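You operate a simulated robot arm through the tools that you are given. There is no shell and no other tool.

You are at the controls of a simulated two-armed robot. One attempt, no reset.

## Task
Pick up the white case from the top of the bagging bench with one hand, pass it to the other hand and put it on the top of the tumbling machine. Set down upright: white case.

Only the result counts: the job must be done as asked and must still hold three seconds after the hand-in. Knocking over, shifting, dropping, spilling or breaking anything else fails it.

## Robot
Two 7-joint arms with two-finger parallel grippers on one trunk, on a base that moves. Base frame: it is fixed to the floor where the robot stands at the start and does not move with it; the origin is under the middle of the robot, x ahead of it, y to its left, z up; the surface under the hand at the start is at about z = 0.8. Readings come in m, degrees, newtons and seconds.
The left shoulder is at the start at [0.06, 0.144, 0.901], the right one opposite. With the tool pointing down near the work surface each hand reaches from about 0.32 to 0.74 m from the robot's upright axis, wherever it stands, measured 20 degrees to its own side. Places, roughly: top of the tumbling machine [-2.2, 3.4, 1.4]. Payload 1.57 kg a hand.
The TCP of each hand is the grasp point between the finger pads, 0.03 m short of the fingertips. In the tool frame z runs along the fingers and y along their closing line. Largest opening 0.11 m; finger width 0.024, thickness 0.012; the body of the gripper, 0.048 by 0.112 m, starts 0.078 m behind the TCP.
Orientation is told as [roll, pitch, yaw] about the base's x, y, z axes, in that order, counted from this pose: with the fingers straight down and closing along the base's y, the tool's x points along the base's -x, its y along +y and its z along -z.

## Interface
- The arms move only by the tool arm_command. It takes "left_increments", "right_increments" or both (then of equal length, played together; a hand with none holds still); each is a list of rows, each a list of 3 entries, a list of its own where there are three numbers: the shift along the tool's x, y, z in units of 25 mm (1.0 is 25 mm), then the turn, a rotation vector about the tool's x, y, z in units of 5 degrees (1.0 is 5 degrees), then the finger opening in m, from 0 to 0.11. In form: [[[tx, ty, tz], [rx, ry, rz], hand], ...]. A call has 1 to 20 rows; each row shifts and turns the commanded pose from where the row before left it, along the tool's axes as they then stand. A call with a number of a shift or a turn outside -1 to 1 is refused whole. Each row takes 0.2 s and may step no farther than 0.05 m and 8.6 degrees from the row before; otherwise, or with a gripper value out of range, the whole call is refused. A pose out of reach is approached as far as the arm can. The call stops where the force on the tool passes 40 N (or 10 N more than at its start, if that is more) or the arm is blocked; 0.2 s more then pass. Each finger travels about 0.045 m/s and halts on what it meets, pressing with about 21 N; the grip force reading is that of the motor and also rises with nothing between the fingers. The clock runs only during rows and for 0.2 s after the last one: add rows that do not move to give the fingers time. It gives the time, the measured TCP pose, the force on the tool (base axes), the opening and the grip force at its end, in the units of the frame above (readings bear some noise), with the torque about the TCP (base axes, N m) and any sound that the robot's microphone picked up.
- Cameras (640 x 400 px; columns grow to the right, rows downward): "scene" is now at [0.048, 0.0189, 1.5157]; the picture's right is [0.23, -0.97, 0.00], its down [-0.69, -0.16, -0.70] and it looks along [0.68, 0.16, -0.71] (base axes); focal length 250 px, centre (320, 200). "left" rides on the left gripper at [0.07, -0.016, -0.141] in its tool frame; the picture's right is [0.23, 0.97, 0.00], its down [-0.86, 0.20, -0.48] and it looks along [-0.47, 0.11, 0.88] (tool axes); focal length 222 px, centre (320, 200). "right" rides on the right gripper at [0.07, 0.016, -0.141] in its tool frame; the picture's right is [-0.23, 0.97, 0.00], its down [-0.86, -0.20, -0.48] and it looks along [-0.47, -0.11, 0.88] (tool axes); focal length 222 px, centre (320, 200). There is no depth. A picture from a camera that has moved, and an enlarged one, comes with that camera's place and axes in the base frame and with its lens.
- grab_frame(camera): a new picture of that camera. No time passes.
- slide_trunk(by): slides the trunk up (or, below 0, down) by that many m; the arms and the scene camera ride with it, the base frame stays. It gives what a move gives, with no picture.
- drive_base(legs): drives the robot by 1 to 6 legs, each [ahead, left, turn to the left] in m, m and degrees, along the robot's own axes; the way and the turn of a leg run together, so that a leg with both is an arc; at most 1.5 m and 180 degrees a leg. The arms and the cameras ride along, it lands a little off, and it stops where it bumps. It gives what a move gives.
- turn_head(pan, tilt): turns the head with the scene camera to pan (to the left, within 86 degrees either way) and tilt (down, from -29 to 69), counted from straight ahead of the robot. It gives what a move gives.
- zoom(camera, box): a new picture of the part [left, top, right, bottom] of that camera's present view, enlarged. No time passes.
- job_done(): hands the job in; it is judged then, once.

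Nothing tells you exact positions but the pictures and the camera data. Unless the task says otherwise, let go and move clear before handing in.

The tools are called after "Request:" as a command line: name --argument value ..., lists and objects as JSON in quotes. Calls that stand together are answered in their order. arm_command: Moves the arms, as the interface text tells. Its arguments: {"type":"object","properties":{"left_increments":{"type":"array"},"right_increments":{"type":"array"}},"required":[]} The other tools are called the same way: slide_trunk (by) moves the trunk up or down; drive_base (legs) drives the base; turn_head (pan, tilt) turns the head that bears the scene camera; grab_frame (camera) takes a picture; zoom (camera, box) takes an enlarged picture of a part of a camera's view; job_done () hands the job in.

At the start:

```text
t: 0.0
left_tcp_pos: [0.4387, 0.3757, 1.0621]
left_tcp_rot: [-0.1, 0.0, 0.0]
left_wrist_force: [-0.3, -0.7, -0.9]
left_ft_torque: [-0.01, -0.01, 0.01]
left_width: 0.1098
left_grip_force: 0.0
right_tcp_pos: [0.5792, -0.1041, 1.0255]
right_tcp_rot: [0.1, 0.0, -0.1]
right_wrist_force: [-0.1, -0.4, -0.2]
right_ft_torque: [0.0, 0.04, -0.01]
right_width: 0.1099
right_grip_force: 0.1
trunk travel left (down, up): [-0.5, 0.09]
robot x, y, heading: [-0.001, 0.0001, 0.1]
head pan, tilt (commanded): [13.4, 45.5]
```

scene: 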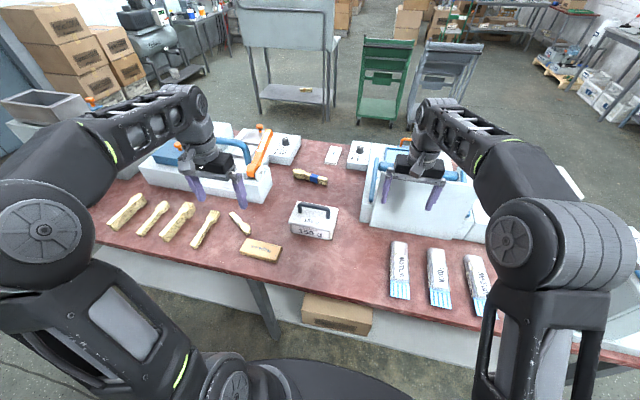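
right: 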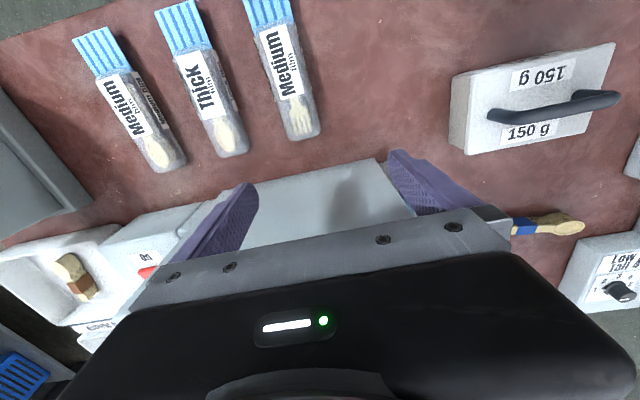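
left: 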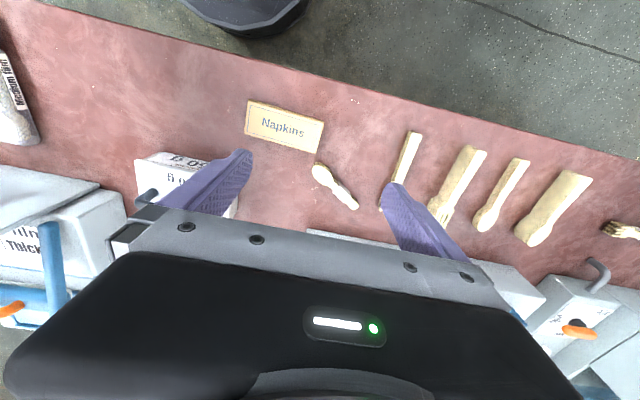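

The white case with the dark handle ("150 g") stands mid-bench, at about [0.59, 0.17, 0.83] by my estimate. I'll take closer views before moving anything.

Request:
zoom --camera "scene" --box '[240, 150, 400, 250]'

Request:
zoom --camera "right" --box '[400, 0, 640, 150]'

Request:
zoom --camera "left" --box '[80, 100, 320, 250]'

```text
4.00 times, centred on (320, 200) of scene
camera zoom: at [0.048, 0.0189, 1.5157], right [0.23, -0.97, 0.0], down [-0.69, -0.16, -0.7], along [0.68, 0.16, -0.71], focal length 1000 px, centre (320, 200)
```

zoom: 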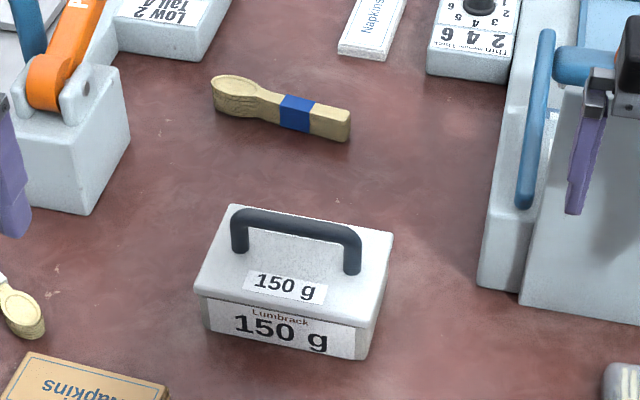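

```text
2.67 times, centred on (520, 75) of right
camera zoom: at [0.5088, -0.0871, 1.1685], right [0.23, 0.97, 0.0], down [0.86, -0.2, 0.48], along [0.47, -0.11, -0.88], focal length 592 px, centre (-213, 533)
```

zoom: 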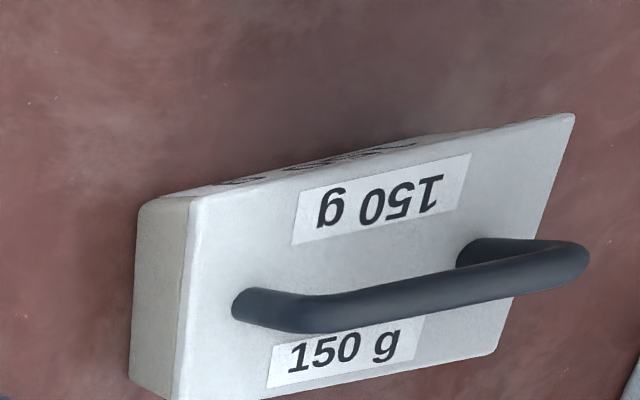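

```text
2.67 times, centred on (200, 175) of left
camera zoom: at [0.3679, 0.3594, 1.2029], right [-0.23, 0.97, 0.0], down [0.86, 0.2, 0.48], along [0.47, 0.11, -0.88], focal length 592 px, centre (640, 267)
```

zoom: 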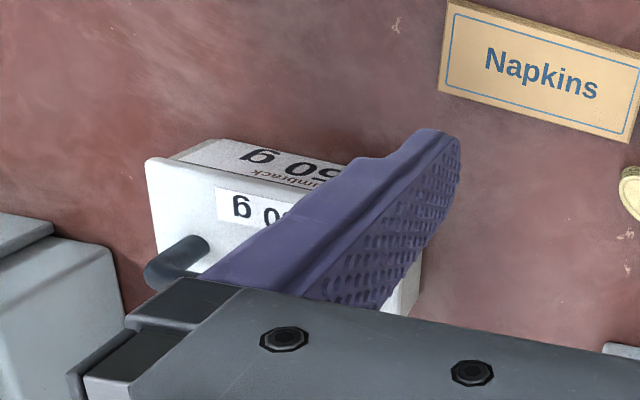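

The case's lid is about 0.10 × 0.155 m and centred near [0.603, 0.172]. Its top is at z ≈ 0.853, and the handle bar runs along y at z ≈ 0.895. Next I'll turn the head left to find the tumbling machine.

Request:
turn_head --pan 86 --tilt 5

Request:
grab_frame --camera "scene"

```text
t: 1.4
left_tcp_pos: [0.4382, 0.3762, 1.0614]
left_tcp_rot: [0.0, -0.1, 0.0]
left_wrist_force: [-0.3, -0.3, -0.3]
left_ft_torque: [0.0, 0.04, 0.02]
left_width: 0.1102
left_grip_force: 0.1
right_tcp_pos: [0.5782, -0.1032, 1.0267]
right_tcp_rot: [0.0, -0.1, 0.1]
right_wrist_force: [0.5, 0.2, 0.6]
right_ft_torque: [0.03, -0.02, -0.01]
right_width: 0.1099
right_grip_force: 0.0
trunk travel left (down, up): [-0.5, 0.09]
robot x, y, heading: [-0.0024, 0.0039, -0.1]
head pan, tilt (commanded): [85.9, 5.0]
```

```text
taken
camera scene: at [-0.0242, 0.0918, 1.5793], right [1.0, -0.07, 0.0], down [-0.01, -0.09, -1.0], along [0.07, 0.99, -0.09], focal length 250 px, centre (320, 200)
```

scene: 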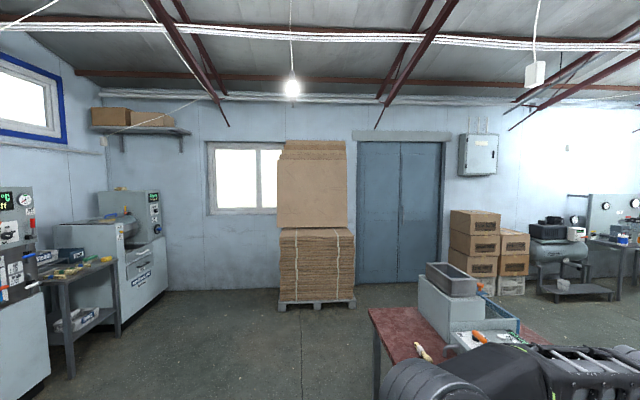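

Request:
zoom --camera "scene" --box '[20, 170, 180, 270]'

Request:
zoom --camera "scene" --box '[0, 150, 240, 300]'

```text
4.00 times, centred on (100, 220) of scene
camera zoom: at [-0.0242, 0.0918, 1.5793], right [1.0, -0.07, 0.0], down [-0.01, -0.09, -1.0], along [0.07, 0.99, -0.09], focal length 1000 px, centre (1200, 120)
```

zoom: 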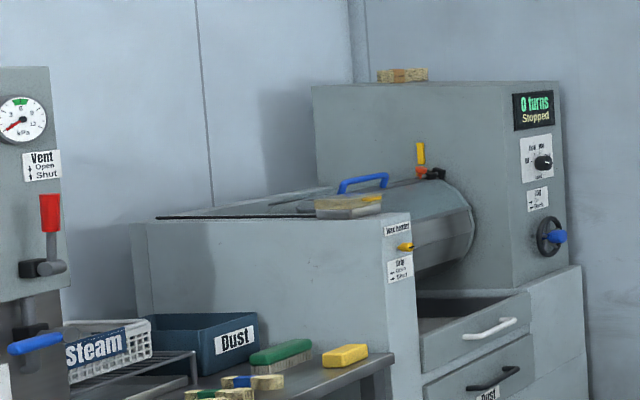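

```text
2.67 times, centred on (120, 225) of scene
camera zoom: at [-0.0242, 0.0918, 1.5793], right [1.0, -0.07, 0.0], down [-0.01, -0.09, -1.0], along [0.07, 0.99, -0.09], focal length 667 px, centre (853, 133)
```

zoom: 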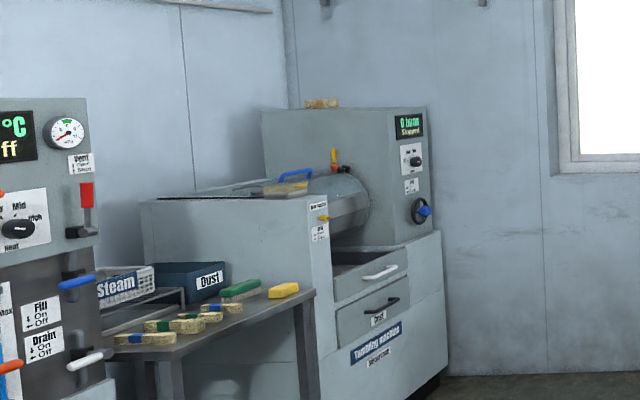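

The machine's control tower is the 1.4 m surface. Its front panel faces +x, and a small brush lies on top toward the left and back. I'll turn the head back to the bench and start yawing the left hand so its fingers will close across the handle.

Request:
turn_head --pan 13.4 --tilt 45.5

Request:
arm_command --left_increments '[[[0, 0, -0.2], [0, 0, 1], 0.06], [[0, 0, -0.2], [0, 0, 1], 0.06], [[0, 0, -0.2], [0, 0, 1], 0.06], [[0, 0, -0.2], [0, 0, 1], 0.06], [[0, 0, -0.2], [0, 0, 1], 0.06], [[0, 0, 0], [0, 0, 1], 0.06], [[0, 0, 0], [0, 0, 1], 0.06], [[0, 0, 0], [0, 0, 1], 0.06], [[0, 0, 0], [0, 0, 1], 0.06], [[0, 0, 0], [0, 0, 1], 0.06], [[0, 0, 0], [0, 0, 1], 0.06], [[0, 0, 0], [0, 0, 1], 0.06], [[0, 0, 0], [0, 0, 1], 0.06], [[0, 0, 0], [0, 0, 1], 0.06], [[0, 0, 0], [0, 0, 1], 0.06], [[0, 0, 0], [0, 0, 1], 0.06], [[0, 0, 0], [0, 0, 1], 0.06], [[0, 0, 0], [0, 0, 1], 0.06]]'

Request:
grab_frame --camera "scene"

Request:
grab_frame --camera "left"

```text
t: 2.9
left_tcp_pos: [0.4379, 0.3758, 1.0618]
left_tcp_rot: [0.1, -0.1, 0.0]
left_wrist_force: [-0.4, 0.1, 0.7]
left_ft_torque: [-0.02, 0.01, 0.0]
left_width: 0.1101
left_grip_force: 0.1
right_tcp_pos: [0.5801, -0.1034, 1.0265]
right_tcp_rot: [0.0, 0.0, 0.0]
right_wrist_force: [-0.8, 0.2, -0.1]
right_ft_torque: [0.0, -0.02, 0.01]
right_width: 0.1099
right_grip_force: 0.1
trunk travel left (down, up): [-0.5, 0.09]
robot x, y, heading: [-0.0058, 0.0013, -0.1]
head pan, tilt (commanded): [13.4, 45.5]
```

```text
t: 6.7
left_tcp_pos: [0.4388, 0.376, 1.0815]
left_tcp_rot: [0.0, 0.0, -90.0]
left_wrist_force: [-0.3, 0.1, 0.3]
left_ft_torque: [-0.03, 0.01, -0.02]
left_width: 0.0599
left_grip_force: 0.0
left hand out of reach, approached as far as the arm can: row 4
right_tcp_pos: [0.5793, -0.1029, 1.0255]
right_tcp_rot: [0.0, 0.0, 0.0]
right_wrist_force: [-0.8, 0.9, -0.1]
right_ft_torque: [0.03, 0.02, -0.01]
right_width: 0.1102
right_grip_force: 0.0
trunk travel left (down, up): [-0.5, 0.09]
robot x, y, heading: [0.0013, -0.0012, 0.1]
head pan, tilt (commanded): [13.4, 45.5]
```

```text
taken
camera scene: at [0.048, 0.0189, 1.5156], right [0.23, -0.97, 0.0], down [-0.69, -0.17, -0.7], along [0.68, 0.16, -0.71], focal length 250 px, centre (320, 200)
```

scene: 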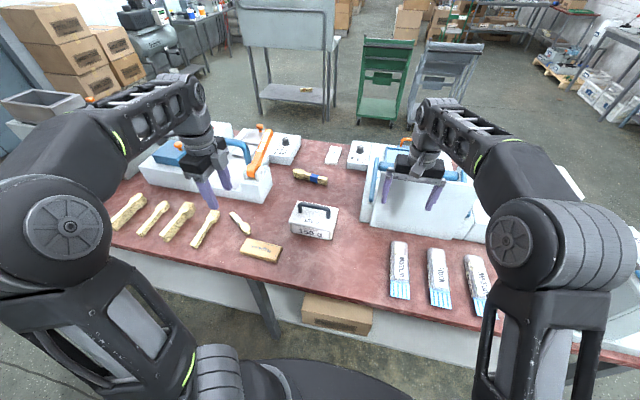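

```text
taken
camera left: at [0.422, 0.445, 1.2216], right [0.97, 0.23, 0.0], down [0.2, -0.86, 0.48], along [0.11, -0.47, -0.88], focal length 222 px, centre (320, 200)
```

left: 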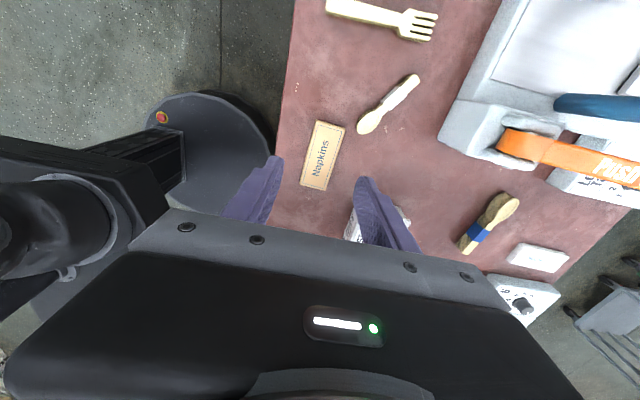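

The left hand has yawed to -90° as wanted. With the tool down, its height here tops out at about z = 1.08. Next I bring it over the handle, slightly left of centre, at a hover height.

Request:
arm_command --left_increments '[[[-0.736, 0.657, 0.446], [0, 0, 0], 0.06], [[-0.736, 0.657, 0.446], [0, 0, 0], 0.06], [[-0.736, 0.657, 0.446], [0, 0, 0], 0.06], [[-0.736, 0.657, 0.446], [0, 0, 0], 0.06], [[-0.736, 0.657, 0.446], [0, 0, 0], 0.06], [[-0.736, 0.657, 0.446], [0, 0, 0], 0.06], [[-0.736, 0.657, 0.446], [0, 0, 0], 0.06], [[-0.736, 0.657, 0.446], [0, 0, 0], 0.06], [[-0.736, 0.657, 0.446], [0, 0, 0], 0.06], [[-0.736, 0.657, 0.446], [0, 0, 0], 0.06]]'

Request:
grab_frame --camera "left"

Request:
grab_frame --camera "right"

Request:
grab_frame --camera "scene"

```text
t: 8.9
left_tcp_pos: [0.6048, 0.1903, 0.9687]
left_tcp_rot: [0.0, -0.1, -90.0]
left_wrist_force: [0.5, -0.7, -0.3]
left_ft_torque: [0.0, 0.01, 0.0]
left_width: 0.06
left_grip_force: 0.0
right_tcp_pos: [0.58, -0.1035, 1.0266]
right_tcp_rot: [0.0, 0.0, 0.0]
right_wrist_force: [0.2, 1.4, 0.3]
right_ft_torque: [0.03, -0.01, 0.0]
right_width: 0.11
right_grip_force: 0.1
trunk travel left (down, up): [-0.5, 0.09]
robot x, y, heading: [0.0015, 0.002, 0.1]
head pan, tilt (commanded): [13.4, 45.5]
```

```text
taken
camera left: at [0.587, 0.2612, 1.1097], right [0.97, 0.23, 0.0], down [0.2, -0.86, 0.48], along [0.11, -0.47, -0.88], focal length 222 px, centre (320, 200)
```

left: 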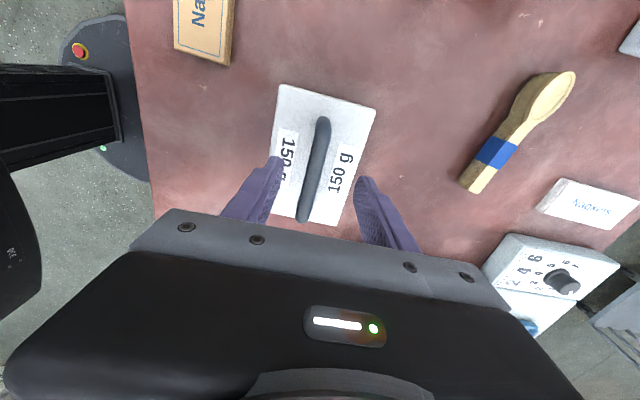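

```text
taken
camera right: at [0.5093, -0.0873, 1.1683], right [0.23, 0.97, 0.0], down [0.86, -0.2, 0.48], along [0.47, -0.11, -0.88], focal length 222 px, centre (320, 200)
```

right: 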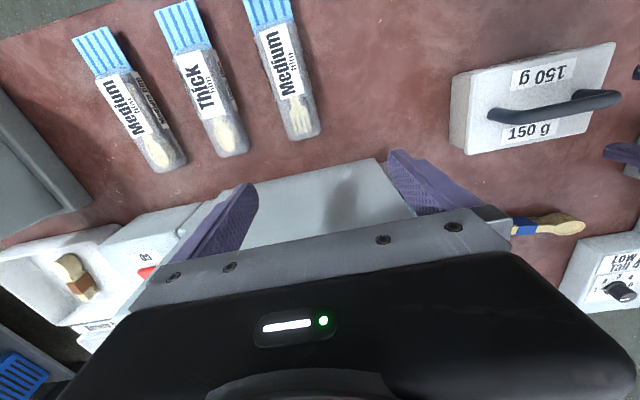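

```text
taken
camera scene: at [0.0486, 0.0186, 1.5156], right [0.23, -0.97, 0.0], down [-0.69, -0.17, -0.7], along [0.68, 0.16, -0.71], focal length 250 px, centre (320, 200)
```

scene: 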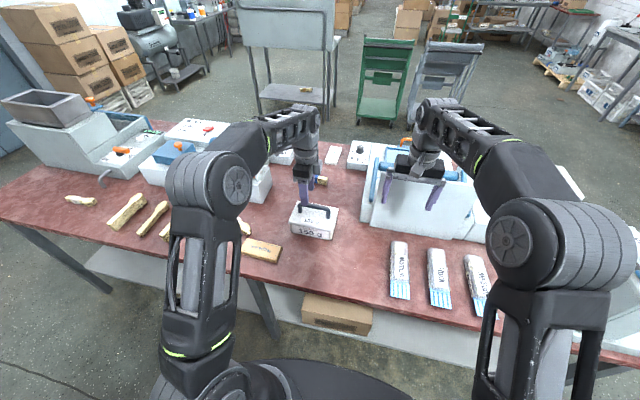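

The bar is at x ≈ 0.600 and spans y ≈ 0.124–0.227, so it sits about 5 mm robot-side of the hand's axis. I'll correct that and come down so the pads straddle the bar, keeping the fingertips above the lid.

Request:
arm_command --left_increments '[[[0.2, -0.2, 0], [0, 0, 0], 0.06], [[0, 0, 0.5], [0, 0, 0], 0.06], [[0, 0, 0.5], [0, 0, 0], 0.06], [[0, 0, 0.5], [0, 0, 0], 0.06], [[0, 0, 0.5], [0, 0, 0], 0.06], [[0, 0, 0.5], [0, 0, 0], 0.06], [[0, 0, 0.5], [0, 0, 0], 0.06], [[0, 0, 0], [0, 0, 0], 0.06]]'

Request:
grab_frame --camera "left"

Request:
zoom --camera "scene" --box '[240, 150, 400, 250]'

Request:
zoom --camera "right" --box '[400, 0, 640, 150]'

```text
t: 10.7
left_tcp_pos: [0.5984, 0.1983, 0.8941]
left_tcp_rot: [0.1, 0.0, -90.0]
left_wrist_force: [0.3, 0.0, -0.4]
left_ft_torque: [-0.03, -0.01, -0.01]
left_width: 0.0601
left_grip_force: 0.1
right_tcp_pos: [0.5788, -0.1042, 1.0264]
right_tcp_rot: [0.0, 0.0, -0.1]
right_wrist_force: [0.9, 0.0, 0.7]
right_ft_torque: [0.01, 0.0, -0.02]
right_width: 0.1099
right_grip_force: 0.0
trunk travel left (down, up): [-0.5, 0.09]
robot x, y, heading: [-0.0003, -0.0, -0.2]
head pan, tilt (commanded): [13.4, 45.5]
```

```text
taken
camera left: at [0.5813, 0.2668, 1.0353], right [0.97, 0.23, 0.0], down [0.2, -0.86, 0.48], along [0.11, -0.47, -0.88], focal length 222 px, centre (320, 200)
```

left: 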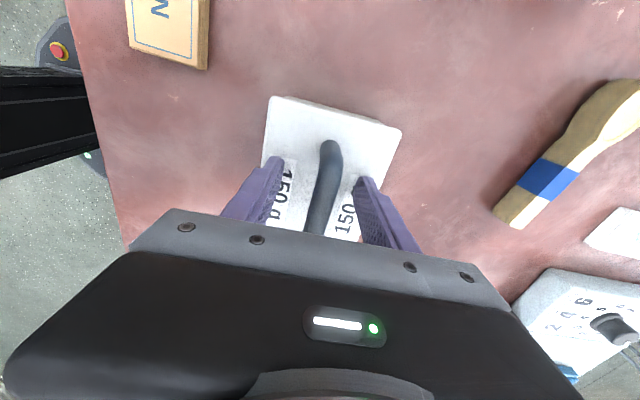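

```text
4.00 times, centred on (320, 200) of scene
camera zoom: at [0.048, 0.0188, 1.5156], right [0.23, -0.97, 0.0], down [-0.69, -0.17, -0.7], along [0.68, 0.16, -0.71], focal length 1000 px, centre (320, 200)
```

zoom: 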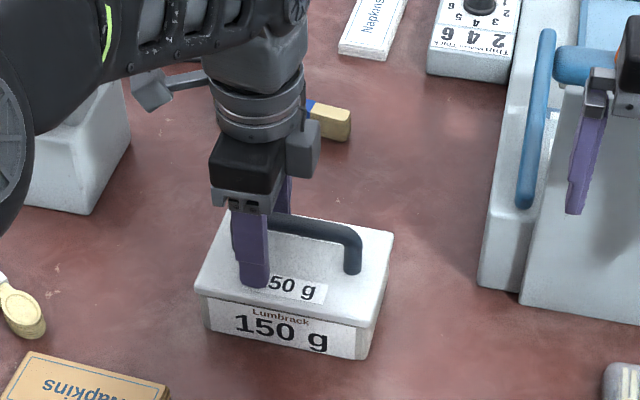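

```text
2.67 times, centred on (520, 75) of right
camera zoom: at [0.5088, -0.0872, 1.1685], right [0.23, 0.97, 0.0], down [0.86, -0.2, 0.48], along [0.47, -0.11, -0.88], focal length 592 px, centre (-213, 533)
```

zoom: 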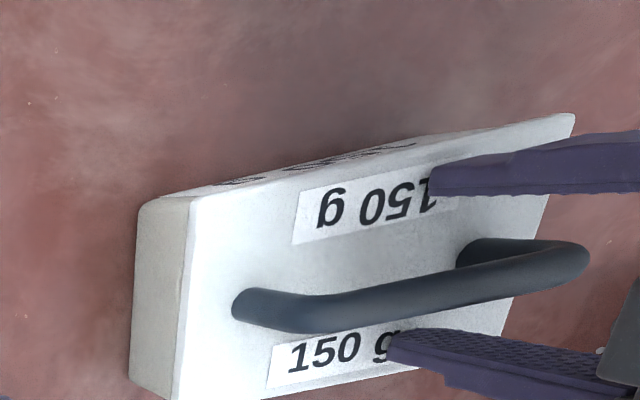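

The fingers straddle the bar with the tips above the lid. I'll shift 3 mm to centre on the bar and close.

Request:
arm_command --left_increments '[[[-0.06, 0.12, 0], [0, 0, 0], 0.06], [[0, 0, 0], [0, 0, 0], 0.045], [[0, 0, 0], [0, 0, 0], 0.03], [[0, 0, 0], [0, 0, 0], 0.02], [[0, 0, 0], [0, 0, 0], 0.01], [[0, 0, 0], [0, 0, 0], 0.0], [[0, 0, 0], [0, 0, 0], 0.0], [[0, 0, 0], [0, 0, 0], 0.0], [[0, 0, 0], [0, 0, 0], 0.0]]'

Request:
grab_frame --camera "left"

Request:
zoom --camera "scene" --box '[240, 150, 400, 250]'

Request:
zoom --camera "right" --box '[400, 0, 640, 150]'

```text
t: 12.7
left_tcp_pos: [0.6019, 0.1955, 0.8939]
left_tcp_rot: [-0.1, 0.0, -90.1]
left_wrist_force: [-0.6, -0.2, 0.7]
left_ft_torque: [0.0, -0.01, 0.02]
left_width: 0.0151
left_grip_force: 20.9
right_tcp_pos: [0.5801, -0.1042, 1.0274]
right_tcp_rot: [0.1, 0.0, 0.0]
right_wrist_force: [0.8, 0.6, 0.0]
right_ft_torque: [0.03, -0.01, 0.0]
right_width: 0.1101
right_grip_force: 0.0
trunk travel left (down, up): [-0.5, 0.09]
robot x, y, heading: [-0.0002, -0.0008, 0.0]
head pan, tilt (commanded): [13.4, 45.5]
```

```text
taken
camera left: at [0.5843, 0.2648, 1.035], right [0.97, 0.23, 0.0], down [0.2, -0.86, 0.48], along [0.11, -0.47, -0.88], focal length 222 px, centre (320, 200)
```

left: 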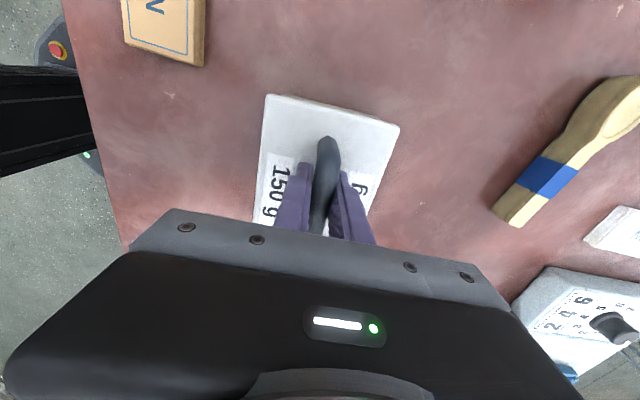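

```text
4.00 times, centred on (320, 200) of scene
camera zoom: at [0.048, 0.0189, 1.5156], right [0.23, -0.97, 0.0], down [-0.69, -0.17, -0.7], along [0.68, 0.16, -0.71], focal length 1000 px, centre (320, 200)
```

zoom: 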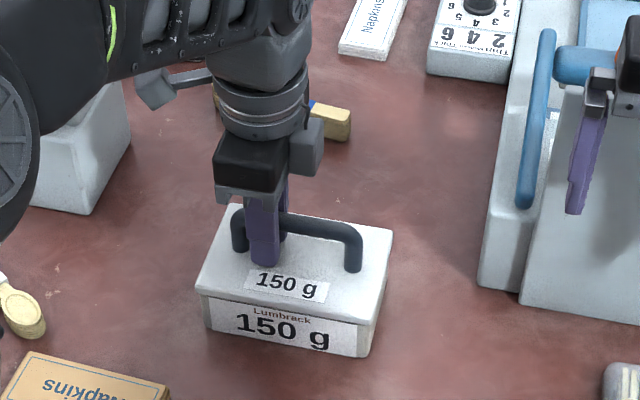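

```text
2.67 times, centred on (520, 75) of right
camera zoom: at [0.5088, -0.0871, 1.1685], right [0.23, 0.97, 0.0], down [0.86, -0.2, 0.48], along [0.47, -0.11, -0.88], focal length 592 px, centre (-213, 533)
```

zoom: 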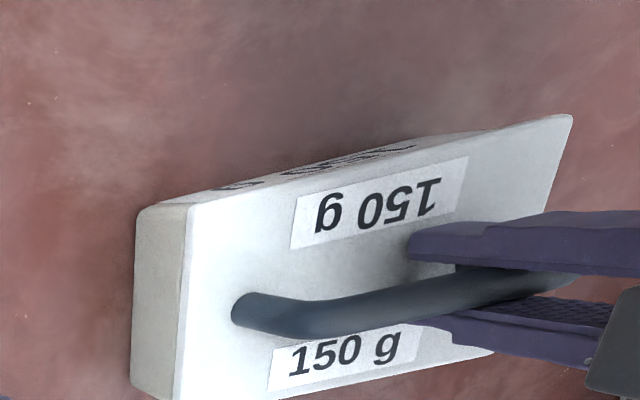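

The bar is gripped at 15 mm width with about 21 N. I'll lift it slightly and check that the whole case comes up level.

Request:
arm_command --left_increments '[[[0, 0, -0.2], [0, 0, 0], 0.0], [[0, 0, -0.3], [0, 0, 0], 0.0], [[0, 0, -0.4], [0, 0, 0], 0.0], [[0, 0, -0.4], [0, 0, 0], 0.0], [[0, 0, -0.3], [0, 0, 0], 0.0], [[0, 0, 0], [0, 0, 0], 0.0], [[0, 0, 0], [0, 0, 0], 0.0]]'

Request:
zoom --camera "scene" --box '[240, 150, 400, 250]'

Request:
grab_frame --camera "right"

```text
t: 14.3
left_tcp_pos: [0.6002, 0.1952, 0.9352]
left_tcp_rot: [0.1, 0.1, -90.1]
left_wrist_force: [0.4, -0.1, -2.4]
left_ft_torque: [-0.02, -0.02, 0.0]
left_width: 0.0152
left_grip_force: 20.8
right_tcp_pos: [0.5794, -0.1039, 1.0258]
right_tcp_rot: [0.0, 0.1, -0.1]
right_wrist_force: [-0.9, 0.8, 0.2]
right_ft_torque: [0.03, -0.02, 0.01]
right_width: 0.11
right_grip_force: 0.2
trunk travel left (down, up): [-0.5, 0.09]
robot x, y, heading: [-0.0006, 0.0016, -0.1]
head pan, tilt (commanded): [13.4, 45.5]
```

```text
4.00 times, centred on (320, 200) of scene
camera zoom: at [0.0482, 0.0189, 1.5156], right [0.23, -0.97, 0.0], down [-0.69, -0.17, -0.7], along [0.68, 0.16, -0.71], focal length 1000 px, centre (320, 200)
```

zoom: 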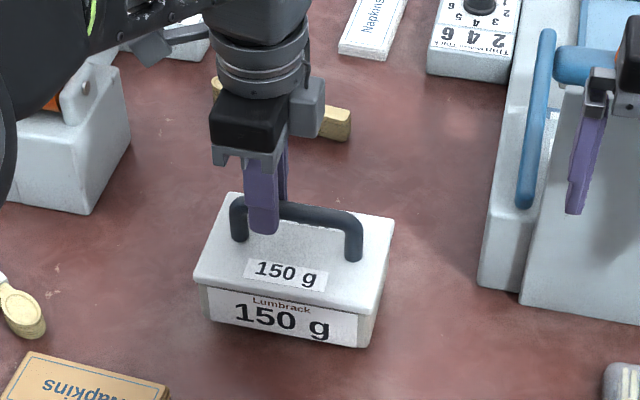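

```text
taken
camera right: at [0.509, -0.0871, 1.1685], right [0.23, 0.97, 0.0], down [0.86, -0.2, 0.48], along [0.47, -0.11, -0.88], focal length 222 px, centre (320, 200)
```

right: 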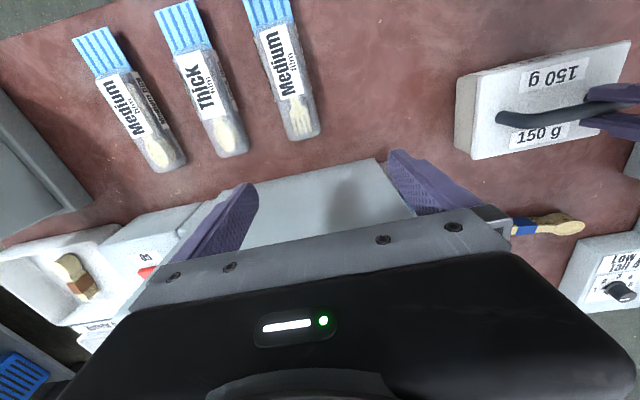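

The case lifted cleanly and level, and it weighs only about 0.2 kg. I'll lift further, raise the trunk, and check both sides of the robot before backing away from the bench for the handover.

Request:
arm_command --left_increments '[[[0, 0, -0.4], [0, 0, 0], 0.0], [[0, 0, -0.4], [0, 0, 0], 0.0], [[0, 0, -0.4], [0, 0, 0], 0.0], [[0, 0, -0.4], [0, 0, 0], 0.0]]'

Request:
slide_trunk --by 0.09

Request:
turn_head --pan 86 --tilt 35

Request:
grab_frame --camera "scene"

Request:
turn_head --pan -86 --tilt 35

Request:
grab_frame --camera "scene"

```text
t: 15.3
left_tcp_pos: [0.6016, 0.195, 0.9752]
left_tcp_rot: [0.0, 0.0, -90.0]
left_wrist_force: [0.2, 0.5, -1.2]
left_ft_torque: [0.03, -0.03, 0.01]
left_width: 0.0153
left_grip_force: 21.1
right_tcp_pos: [0.5796, -0.1037, 1.0267]
right_tcp_rot: [-0.1, 0.0, 0.0]
right_wrist_force: [-0.4, 0.0, 0.2]
right_ft_torque: [-0.01, 0.01, -0.04]
right_width: 0.11
right_grip_force: 0.1
trunk travel left (down, up): [-0.5, 0.09]
robot x, y, heading: [0.0002, -0.0001, 0.1]
head pan, tilt (commanded): [13.4, 45.5]
```

```text
t: 16.5
left_tcp_pos: [0.6012, 0.1947, 1.0641]
left_tcp_rot: [0.0, 0.0, -89.9]
left_wrist_force: [-0.5, -0.5, -0.5]
left_ft_torque: [0.04, 0.03, 0.01]
left_width: 0.0151
left_grip_force: 21.2
right_tcp_pos: [0.579, -0.1034, 1.1158]
right_tcp_rot: [0.0, 0.0, 0.0]
right_wrist_force: [0.7, -0.2, -0.5]
right_ft_torque: [-0.01, 0.0, 0.02]
right_width: 0.1102
right_grip_force: 0.0
trunk travel left (down, up): [-0.59, 0.0]
robot x, y, heading: [-0.0035, -0.0001, -0.2]
head pan, tilt (commanded): [13.4, 45.5]
```

```text
t: 18.0
left_tcp_pos: [0.6007, 0.1954, 1.065]
left_tcp_rot: [0.0, -0.1, -89.9]
left_wrist_force: [0.3, 0.4, -1.2]
left_ft_torque: [0.0, -0.01, 0.01]
left_width: 0.0152
left_grip_force: 21.1
right_tcp_pos: [0.5797, -0.1038, 1.1158]
right_tcp_rot: [0.0, -0.1, -0.1]
right_wrist_force: [-0.2, -1.1, 0.3]
right_ft_torque: [-0.04, -0.03, 0.0]
right_width: 0.1099
right_grip_force: 0.1
trunk travel left (down, up): [-0.59, 0.0]
robot x, y, heading: [0.0009, -0.0005, -0.3]
head pan, tilt (commanded): [85.9, 35.0]
```

```text
taken
camera scene: at [-0.0242, 0.088, 1.6212], right [1.0, -0.07, 0.0], down [-0.04, -0.57, -0.82], along [0.06, 0.82, -0.57], focal length 250 px, centre (320, 200)
```

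scene: 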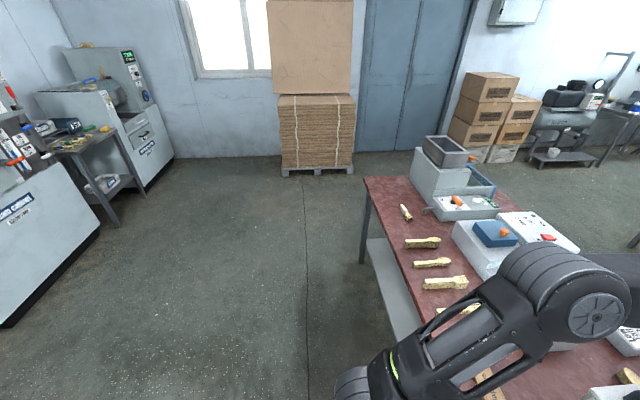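

```text
t: 20.6
left_tcp_pos: [0.6001, 0.1948, 1.0656]
left_tcp_rot: [0.0, 0.0, -89.9]
left_wrist_force: [0.1, 0.1, -1.4]
left_ft_torque: [0.03, 0.02, 0.01]
left_width: 0.0149
left_grip_force: 21.0
right_tcp_pos: [0.5794, -0.1035, 1.1161]
right_tcp_rot: [0.0, 0.0, -0.1]
right_wrist_force: [0.2, -0.5, -0.2]
right_ft_torque: [-0.01, 0.02, 0.03]
right_width: 0.1097
right_grip_force: 0.0
trunk travel left (down, up): [-0.59, 0.0]
robot x, y, heading: [-0.0005, -0.0017, 0.0]
head pan, tilt (commanded): [-85.9, 35.0]
```

```text
taken
camera scene: at [-0.0242, -0.0877, 1.6212], right [-1.0, -0.07, 0.0], down [-0.04, 0.57, -0.82], along [0.06, -0.82, -0.57], focal length 250 px, centre (320, 200)
```

scene: 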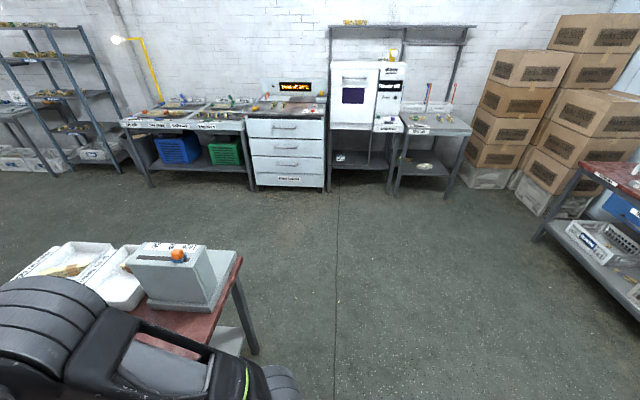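

The floor behind is clear on both sides. I'll back off 0.5 m from the bench so the handover happens over free floor.

Request:
drive_base --legs '[[-0.5, 0, 0]]'

Request:
turn_head --pan 5 --tilt 45

Request:
grab_frame --camera "scene"

```text
t: 23.5
left_tcp_pos: [0.0908, 0.1989, 1.0658]
left_tcp_rot: [0.0, 0.0, -89.4]
left_wrist_force: [-1.0, -0.5, -1.7]
left_ft_torque: [0.03, 0.0, -0.01]
left_width: 0.0155
left_grip_force: 20.8
right_tcp_pos: [0.0737, -0.1007, 1.1171]
right_tcp_rot: [0.0, -0.1, 0.6]
right_wrist_force: [0.2, 0.1, -0.6]
right_ft_torque: [0.01, 0.0, 0.03]
right_width: 0.1099
right_grip_force: 0.1
trunk travel left (down, up): [-0.59, 0.0]
robot x, y, heading: [-0.5079, 0.0039, 0.7]
head pan, tilt (commanded): [-85.9, 35.0]
```

```text
t: 25.2
left_tcp_pos: [0.093, 0.1989, 1.0645]
left_tcp_rot: [0.0, 0.0, -89.4]
left_wrist_force: [0.2, 0.5, -1.4]
left_ft_torque: [0.02, 0.0, 0.02]
left_width: 0.015
left_grip_force: 20.9
right_tcp_pos: [0.0743, -0.1004, 1.1161]
right_tcp_rot: [0.0, 0.0, 0.5]
right_wrist_force: [-0.2, -1.2, 0.4]
right_ft_torque: [-0.02, -0.01, -0.02]
right_width: 0.1098
right_grip_force: 0.1
trunk travel left (down, up): [-0.59, 0.0]
robot x, y, heading: [-0.5084, -0.0009, 0.9]
head pan, tilt (commanded): [5.0, 45.0]
```

```text
taken
camera scene: at [-0.4564, 0.0052, 1.6063], right [0.1, -1.0, 0.0], down [-0.7, -0.07, -0.71], along [0.7, 0.07, -0.71], focal length 250 px, centre (320, 200)
```

scene: 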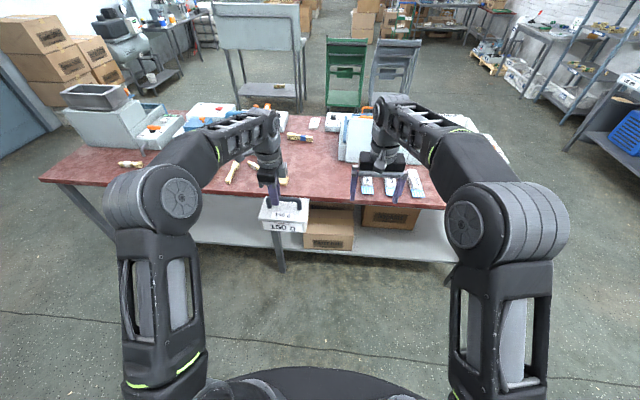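

The robot is clear of the bench with the case level in the left hand. Now I shape the right hand for a near-horizontal grip, because a downward hand can't reach 1.5 m at the tower: first a yaw, then a tilt forward.

Request:
arm_command --right_increments '[[[0, 0, 0], [0, 0, -1], 0.08], [[0, 0, 0], [0, 0, -1], 0.06], [[0, 0, 0], [0, 0, -1], 0.05], [[0, 0, 0], [0, 0, -1], 0.05], [[0, 0, 0], [0, 0, -1], 0.05], [[0, 0, 0], [0, 0, -1], 0.05], [[0, 0, 0], [0, 0, -1], 0.05], [[0, 0, 0], [0, 0, -1], 0.05], [[0, 0, 0], [0, 0, -1], 0.05], [[0, 0, 0], [0, 0, -1], 0.05], [[0, 0, 0], [0, 0, -1], 0.05], [[0, 0, 0], [0, 0, -1], 0.05], [[0, 0, 0], [0, 0, -1], 0.05], [[0, 0, 0], [0, 0, -1], 0.05], [[0, 0, 0], [0, 0, -1], 0.05], [[0, 0, 0], [0, 0, -1], 0.05], [[0, 0, 0], [0, 0, -1], 0.05], [[0, 0, 0], [0, 0, -1], 0.05]]'

Request:
grab_frame --camera "scene"

Request:
grab_frame --camera "right"

```text
t: 29.0
left_tcp_pos: [0.093, 0.1985, 1.0655]
left_tcp_rot: [0.0, -0.2, -89.4]
left_wrist_force: [-0.6, 0.0, -1.5]
left_ft_torque: [-0.02, 0.01, -0.01]
left_width: 0.0154
left_grip_force: 21.1
right_tcp_pos: [0.0736, -0.0999, 1.1159]
right_tcp_rot: [0.0, -0.1, 90.7]
right_wrist_force: [1.0, -0.2, -0.1]
right_ft_torque: [0.0, 0.01, 0.0]
right_width: 0.0503
right_grip_force: 0.1
trunk travel left (down, up): [-0.59, 0.0]
robot x, y, heading: [-0.5062, -0.0035, 0.3]
head pan, tilt (commanded): [5.0, 45.0]
```

```text
taken
camera scene: at [-0.4564, 0.0052, 1.6063], right [0.1, -1.0, 0.0], down [-0.7, -0.07, -0.71], along [0.7, 0.07, -0.71], focal length 250 px, centre (320, 200)
```

scene: 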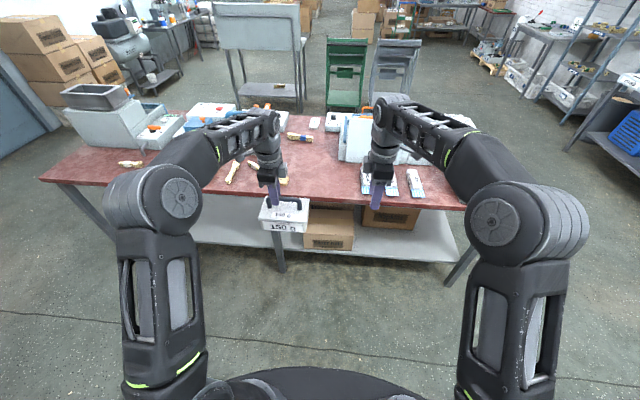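

```text
taken
camera right: at [0.0573, -0.1698, 1.258], right [-0.98, 0.22, 0.0], down [0.19, 0.86, 0.48], along [0.1, 0.47, -0.88], focal length 222 px, centre (320, 200)
```

right: 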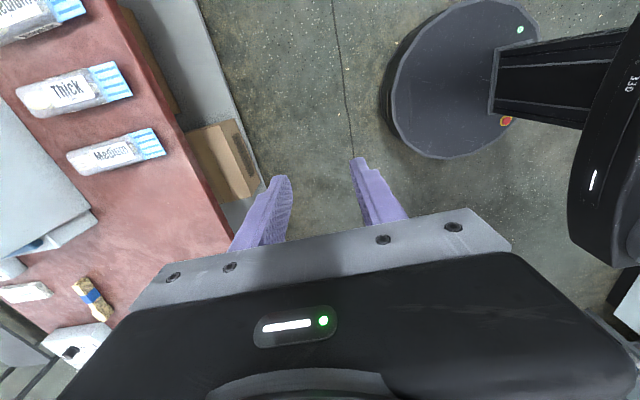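

Request:
arm_command --right_increments '[[[0, 0, 0], [1, 0, 0], 0.05], [[0, 0, 0], [1, 0, 0], 0.05], [[0, 0, 0], [1, 0, 0], 0.05], [[0, 0, 0], [1, 0, 0], 0.05], [[0, 0, 0], [1, 0, 0], 0.05], [[0, 0, 0], [1, 0, 0], 0.05], [[0, 0, 0], [1, 0, 0], 0.05], [[0, 0, 0], [1, 0, 0], 0.05], [[0, 0, 0], [1, 0, 0], 0.05]]'

Request:
grab_frame --camera "scene"

```text
t: 31.0
left_tcp_pos: [0.0923, 0.1978, 1.0653]
left_tcp_rot: [0.0, -0.1, -89.4]
left_wrist_force: [0.1, 0.2, -1.3]
left_ft_torque: [0.05, -0.01, -0.03]
left_width: 0.0151
left_grip_force: 20.7
right_tcp_pos: [0.072, -0.1006, 1.1154]
right_tcp_rot: [-45.0, -0.2, 90.6]
right_wrist_force: [-1.3, -0.3, 0.1]
right_ft_torque: [0.02, -0.01, 0.03]
right_width: 0.0501
right_grip_force: 0.0
trunk travel left (down, up): [-0.59, 0.0]
robot x, y, heading: [-0.5079, 0.0019, 0.5]
head pan, tilt (commanded): [5.0, 45.0]
```

```text
taken
camera scene: at [-0.4567, 0.0052, 1.6064], right [0.1, -1.0, 0.0], down [-0.7, -0.07, -0.71], along [0.7, 0.07, -0.71], focal length 250 px, centre (320, 200)
```

scene: 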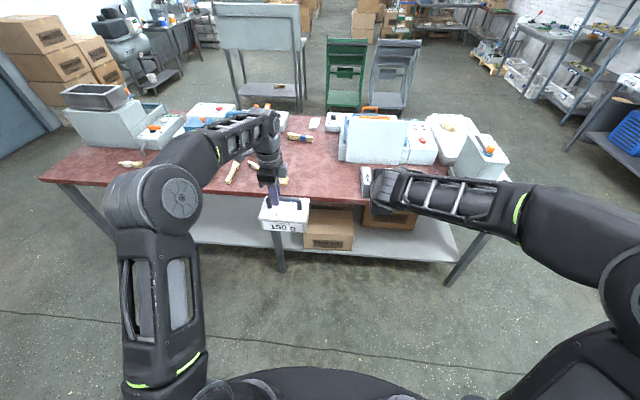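

The wrist tilts well. I'll continue toward 75°, which is 15° below horizontal.

Request:
arm_command --right_increments '[[[0, 0, 0], [1, 0, 0], 0.05], [[0, 0, 0], [1, 0, 0], 0.05], [[0, 0, 0], [1, 0, 0], 0.05], [[0, 0, 0], [1, 0, 0], 0.05], [[0, 0, 0], [1, 0, 0], 0.05], [[0, 0, 0], [1, 0, 0], 0.05]]'

Request:
grab_frame --camera "scene"

Request:
grab_frame --camera "right"

Request:
grab_frame --camera "left"

```text
t: 32.4
left_tcp_pos: [0.0929, 0.1986, 1.0638]
left_tcp_rot: [-0.1, 0.0, -89.4]
left_wrist_force: [-0.6, 0.0, -2.0]
left_ft_torque: [0.06, -0.01, 0.0]
left_width: 0.0152
left_grip_force: 21.3
right_tcp_pos: [0.0751, -0.1, 1.1149]
right_tcp_rot: [-75.2, -0.1, 90.6]
right_wrist_force: [-0.1, -0.6, -0.7]
right_ft_torque: [-0.03, -0.03, -0.04]
right_width: 0.0501
right_grip_force: 0.1
trunk travel left (down, up): [-0.59, 0.0]
robot x, y, heading: [-0.5096, -0.0023, 0.5]
head pan, tilt (commanded): [5.0, 45.0]
```

```text
taken
camera scene: at [-0.456, 0.0052, 1.6063], right [0.1, -1.0, 0.0], down [-0.7, -0.07, -0.71], along [0.7, 0.07, -0.71], focal length 250 px, centre (320, 200)
```

scene: 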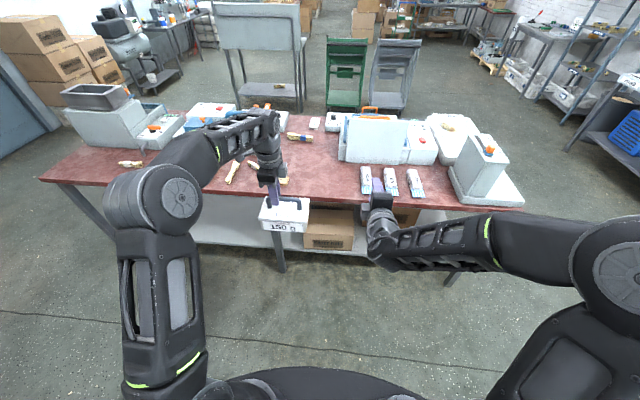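

```text
taken
camera right: at [-0.0672, -0.171, 1.1376], right [-0.25, 0.23, -0.94], down [-0.42, 0.85, 0.32], along [0.87, 0.48, -0.12], focal length 222 px, centre (320, 200)
```

right: 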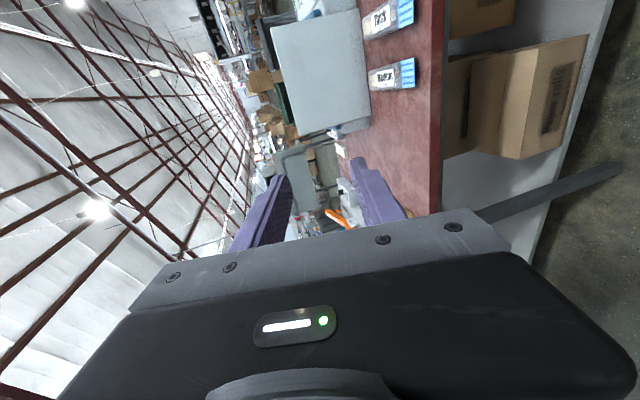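

```text
taken
camera left: at [0.0749, 0.2678, 1.2055], right [0.97, 0.24, 0.0], down [0.21, -0.85, 0.48], along [0.11, -0.47, -0.88], focal length 222 px, centre (320, 200)
```

left: 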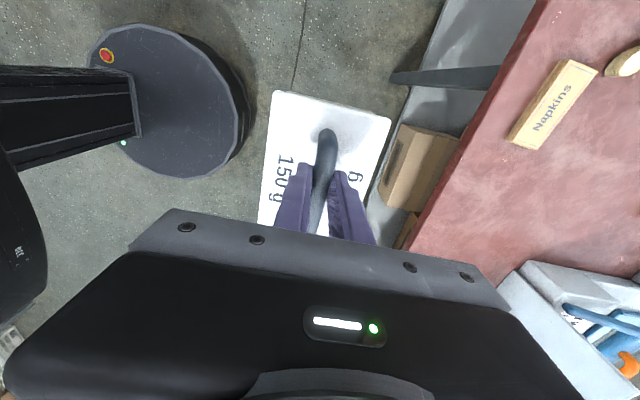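

The right hand holds the 15° tilt well. Before trusting this grip for the tower, I'll test in free air that the hand reaches z ≈ 1.52 in this orientation.

Request:
arm_command --right_increments '[[[0.235, -0.969, -0.016], [0, 0, 0], 0.05], [[0.235, -0.969, -0.016], [0, 0, 0], 0.05], [[0.235, -0.969, -0.016], [0, 0, 0], 0.05], [[0.235, -0.969, -0.016], [0, 0, 0], 0.05], [[0.235, -0.969, -0.016], [0, 0, 0], 0.05], [[0.235, -0.969, -0.016], [0, 0, 0], 0.05], [[0.235, -0.969, -0.016], [0, 0, 0], 0.05], [[0.235, -0.969, -0.016], [0, 0, 0], 0.05], [[0.235, -0.969, -0.016], [0, 0, 0], 0.05], [[0.235, -0.969, -0.016], [0, 0, 0], 0.05], [[0.235, -0.969, -0.016], [0, 0, 0], 0.05], [[0.235, -0.969, -0.016], [0, 0, 0], 0.05], [[0.235, -0.969, -0.016], [0, 0, 0], 0.05], [[0.235, -0.969, -0.016], [0, 0, 0], 0.05], [[0.235, -0.969, -0.016], [0, 0, 0], 0.05], [[0.235, -0.969, -0.016], [0, 0, 0], 0.05], [[0.235, -0.969, -0.016], [0, 0, 0], 0.05]]'

Request:
grab_frame --camera "scene"

```text
t: 36.0
left_tcp_pos: [0.0925, 0.198, 1.0645]
left_tcp_rot: [0.0, 0.0, -89.3]
left_wrist_force: [-0.4, 0.2, -0.7]
left_ft_torque: [0.0, 0.0, -0.01]
left_width: 0.0152
left_grip_force: 21.0
right_tcp_pos: [0.1756, -0.2, 1.5164]
right_tcp_rot: [-74.9, 0.1, 90.6]
right_wrist_force: [-0.5, 1.0, -0.4]
right_ft_torque: [-0.02, -0.04, 0.0]
right_width: 0.0505
right_grip_force: 0.0
trunk travel left (down, up): [-0.59, 0.0]
robot x, y, heading: [-0.5059, -0.0024, 0.8]
head pan, tilt (commanded): [5.0, 45.0]
```

```text
taken
camera scene: at [-0.4561, 0.0052, 1.6063], right [0.1, -1.0, 0.0], down [-0.7, -0.07, -0.71], along [0.7, 0.07, -0.71], focal length 250 px, centre (320, 200)
```

scene: 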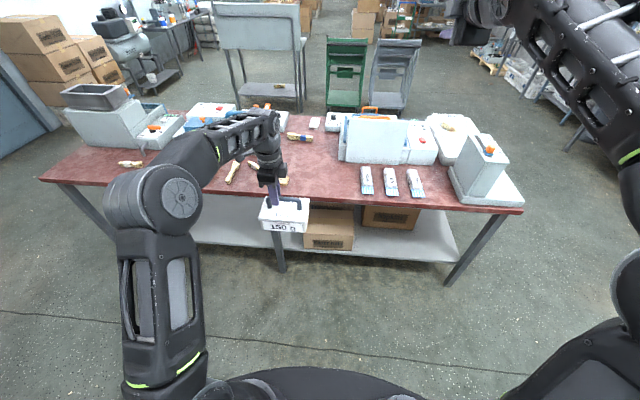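

The pose is reachable at 1.516. I'll test a bit more forward and upward margin.

Request:
arm_command --right_increments '[[[0, -0.44, 0.71], [0, 0, 0], 0.05], [[0, -0.44, 0.71], [0, 0, 0], 0.05], [[0, -0.44, 0.71], [0, 0, 0], 0.05], [[0, -0.44, 0.71], [0, 0, 0], 0.05], [[0, -0.44, 0.71], [0, 0, 0], 0.05]]'

```text
t: 37.2
left_tcp_pos: [0.0928, 0.1988, 1.0636]
left_tcp_rot: [0.0, 0.0, -89.4]
left_wrist_force: [-0.8, -0.1, -1.7]
left_ft_torque: [0.01, 0.01, 0.04]
left_width: 0.0154
left_grip_force: 20.9
right_tcp_pos: [0.2499, -0.1982, 1.5312]
right_tcp_rot: [-74.9, 0.0, 90.7]
right_wrist_force: [-0.2, -0.8, -0.1]
right_ft_torque: [-0.01, -0.04, 0.0]
right_width: 0.0501
right_grip_force: 0.1
right hand out of reach, approached as far as the arm can: row 4, 5
trunk travel left (down, up): [-0.59, 0.0]
robot x, y, heading: [-0.511, 0.0003, 0.7]
head pan, tilt (commanded): [5.0, 45.0]
```

Reach tops out near 0.757 m from the axis at z ≈ 1.53, which is enough for the tower. Now I bring the right hand back down to handover height, keeping clear of the case.

Request:
arm_command --right_increments '[[[-0.196, 0.945, -0.12], [0, 0, 0], 0.05], [[-0.196, 0.945, -0.12], [0, 0, 0], 0.05], [[-0.196, 0.945, -0.12], [0, 0, 0], 0.05], [[-0.196, 0.945, -0.12], [0, 0, 0], 0.05], [[-0.196, 0.945, -0.12], [0, 0, 0], 0.05], [[-0.196, 0.945, -0.12], [0, 0, 0], 0.05], [[-0.196, 0.945, -0.12], [0, 0, 0], 0.05], [[-0.196, 0.945, -0.12], [0, 0, 0], 0.05], [[-0.196, 0.945, -0.12], [0, 0, 0], 0.05], [[-0.196, 0.945, -0.12], [0, 0, 0], 0.05], [[-0.196, 0.945, -0.12], [0, 0, 0], 0.05], [[-0.196, 0.945, -0.12], [0, 0, 0], 0.05], [[-0.196, 0.945, -0.12], [0, 0, 0], 0.05], [[-0.196, 0.945, -0.12], [0, 0, 0], 0.05], [[-0.196, 0.945, -0.12], [0, 0, 0], 0.05], [[-0.196, 0.945, -0.12], [0, 0, 0], 0.04], [[-0.196, 0.945, -0.12], [0, 0, 0], 0.034], [[-0.196, 0.945, -0.12], [0, 0, 0], 0.034], [[0, 0, 0], [0.5, 0, 0], 0.034], [[0, 0, 0], [0.5, 0, 0], 0.034]]'

```text
t: 41.4
left_tcp_pos: [0.0934, 0.1983, 1.0638]
left_tcp_rot: [0.0, 0.0, -89.4]
left_wrist_force: [0.0, -0.4, -2.3]
left_ft_torque: [0.03, 0.0, -0.02]
left_width: 0.0154
left_grip_force: 21.3
right_tcp_pos: [0.0878, -0.1122, 1.1356]
right_tcp_rot: [-80.0, 0.0, 90.7]
right_wrist_force: [-0.7, -0.4, -0.3]
right_ft_torque: [0.01, 0.02, 0.0]
right_width: 0.0339
right_grip_force: 0.0
trunk travel left (down, up): [-0.59, 0.0]
robot x, y, heading: [-0.5071, -0.0025, 0.7]
head pan, tilt (commanded): [5.0, 45.0]
```

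Request:
arm_command --right_increments '[[[-0.81, 0.274, -0.4], [0, 0, 0], 0.034], [[-0.81, 0.274, -0.4], [0, 0, 0], 0.034], [[-0.81, 0.274, -0.4], [0, 0, 0], 0.034], [[-0.81, 0.274, -0.4], [0, 0, 0], 0.034], [[-0.81, 0.274, -0.4], [0, 0, 0], 0.034], [[-0.81, 0.274, -0.4], [0, 0, 0], 0.034], [[-0.81, 0.274, -0.4], [0, 0, 0], 0.034], [[-0.81, 0.274, -0.4], [0, 0, 0], 0.034]]'

Request:
grab_frame --camera "scene"

Request:
grab_frame --camera "right"

```text
t: 43.2
left_tcp_pos: [0.0916, 0.1998, 1.0639]
left_tcp_rot: [0.0, 0.0, -89.4]
left_wrist_force: [0.1, -0.1, -1.8]
left_ft_torque: [0.02, 0.01, 0.01]
left_width: 0.0151
left_grip_force: 21.2
right_tcp_pos: [-0.0048, 0.0475, 1.0963]
right_tcp_rot: [-80.1, 0.0, 90.6]
right_wrist_force: [-0.7, -0.7, 0.9]
right_ft_torque: [0.0, -0.02, 0.0]
right_width: 0.0341
right_grip_force: 0.0
trunk travel left (down, up): [-0.59, 0.0]
robot x, y, heading: [-0.5071, 0.0011, 0.7]
head pan, tilt (commanded): [5.0, 45.0]
```

```text
taken
camera scene: at [-0.4569, 0.0062, 1.6064], right [0.1, -1.0, 0.0], down [-0.7, -0.07, -0.71], along [0.7, 0.07, -0.71], focal length 250 px, centre (320, 200)
```

scene: 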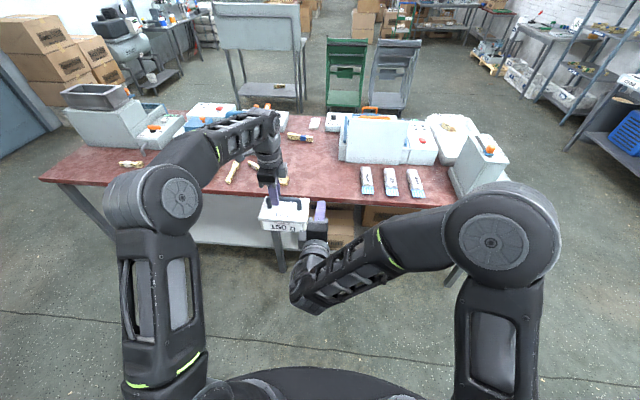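

```text
taken
camera right: at [-0.146, -0.0234, 1.1038], right [-0.17, 0.22, -0.96], down [-0.45, 0.85, 0.28], along [0.88, 0.48, -0.05], focal length 222 px, centre (320, 200)
```

right: 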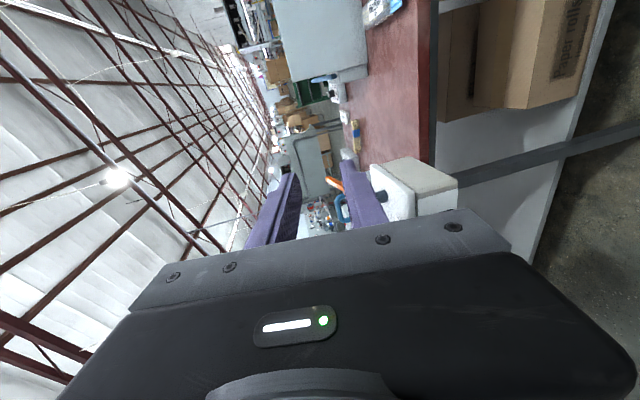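

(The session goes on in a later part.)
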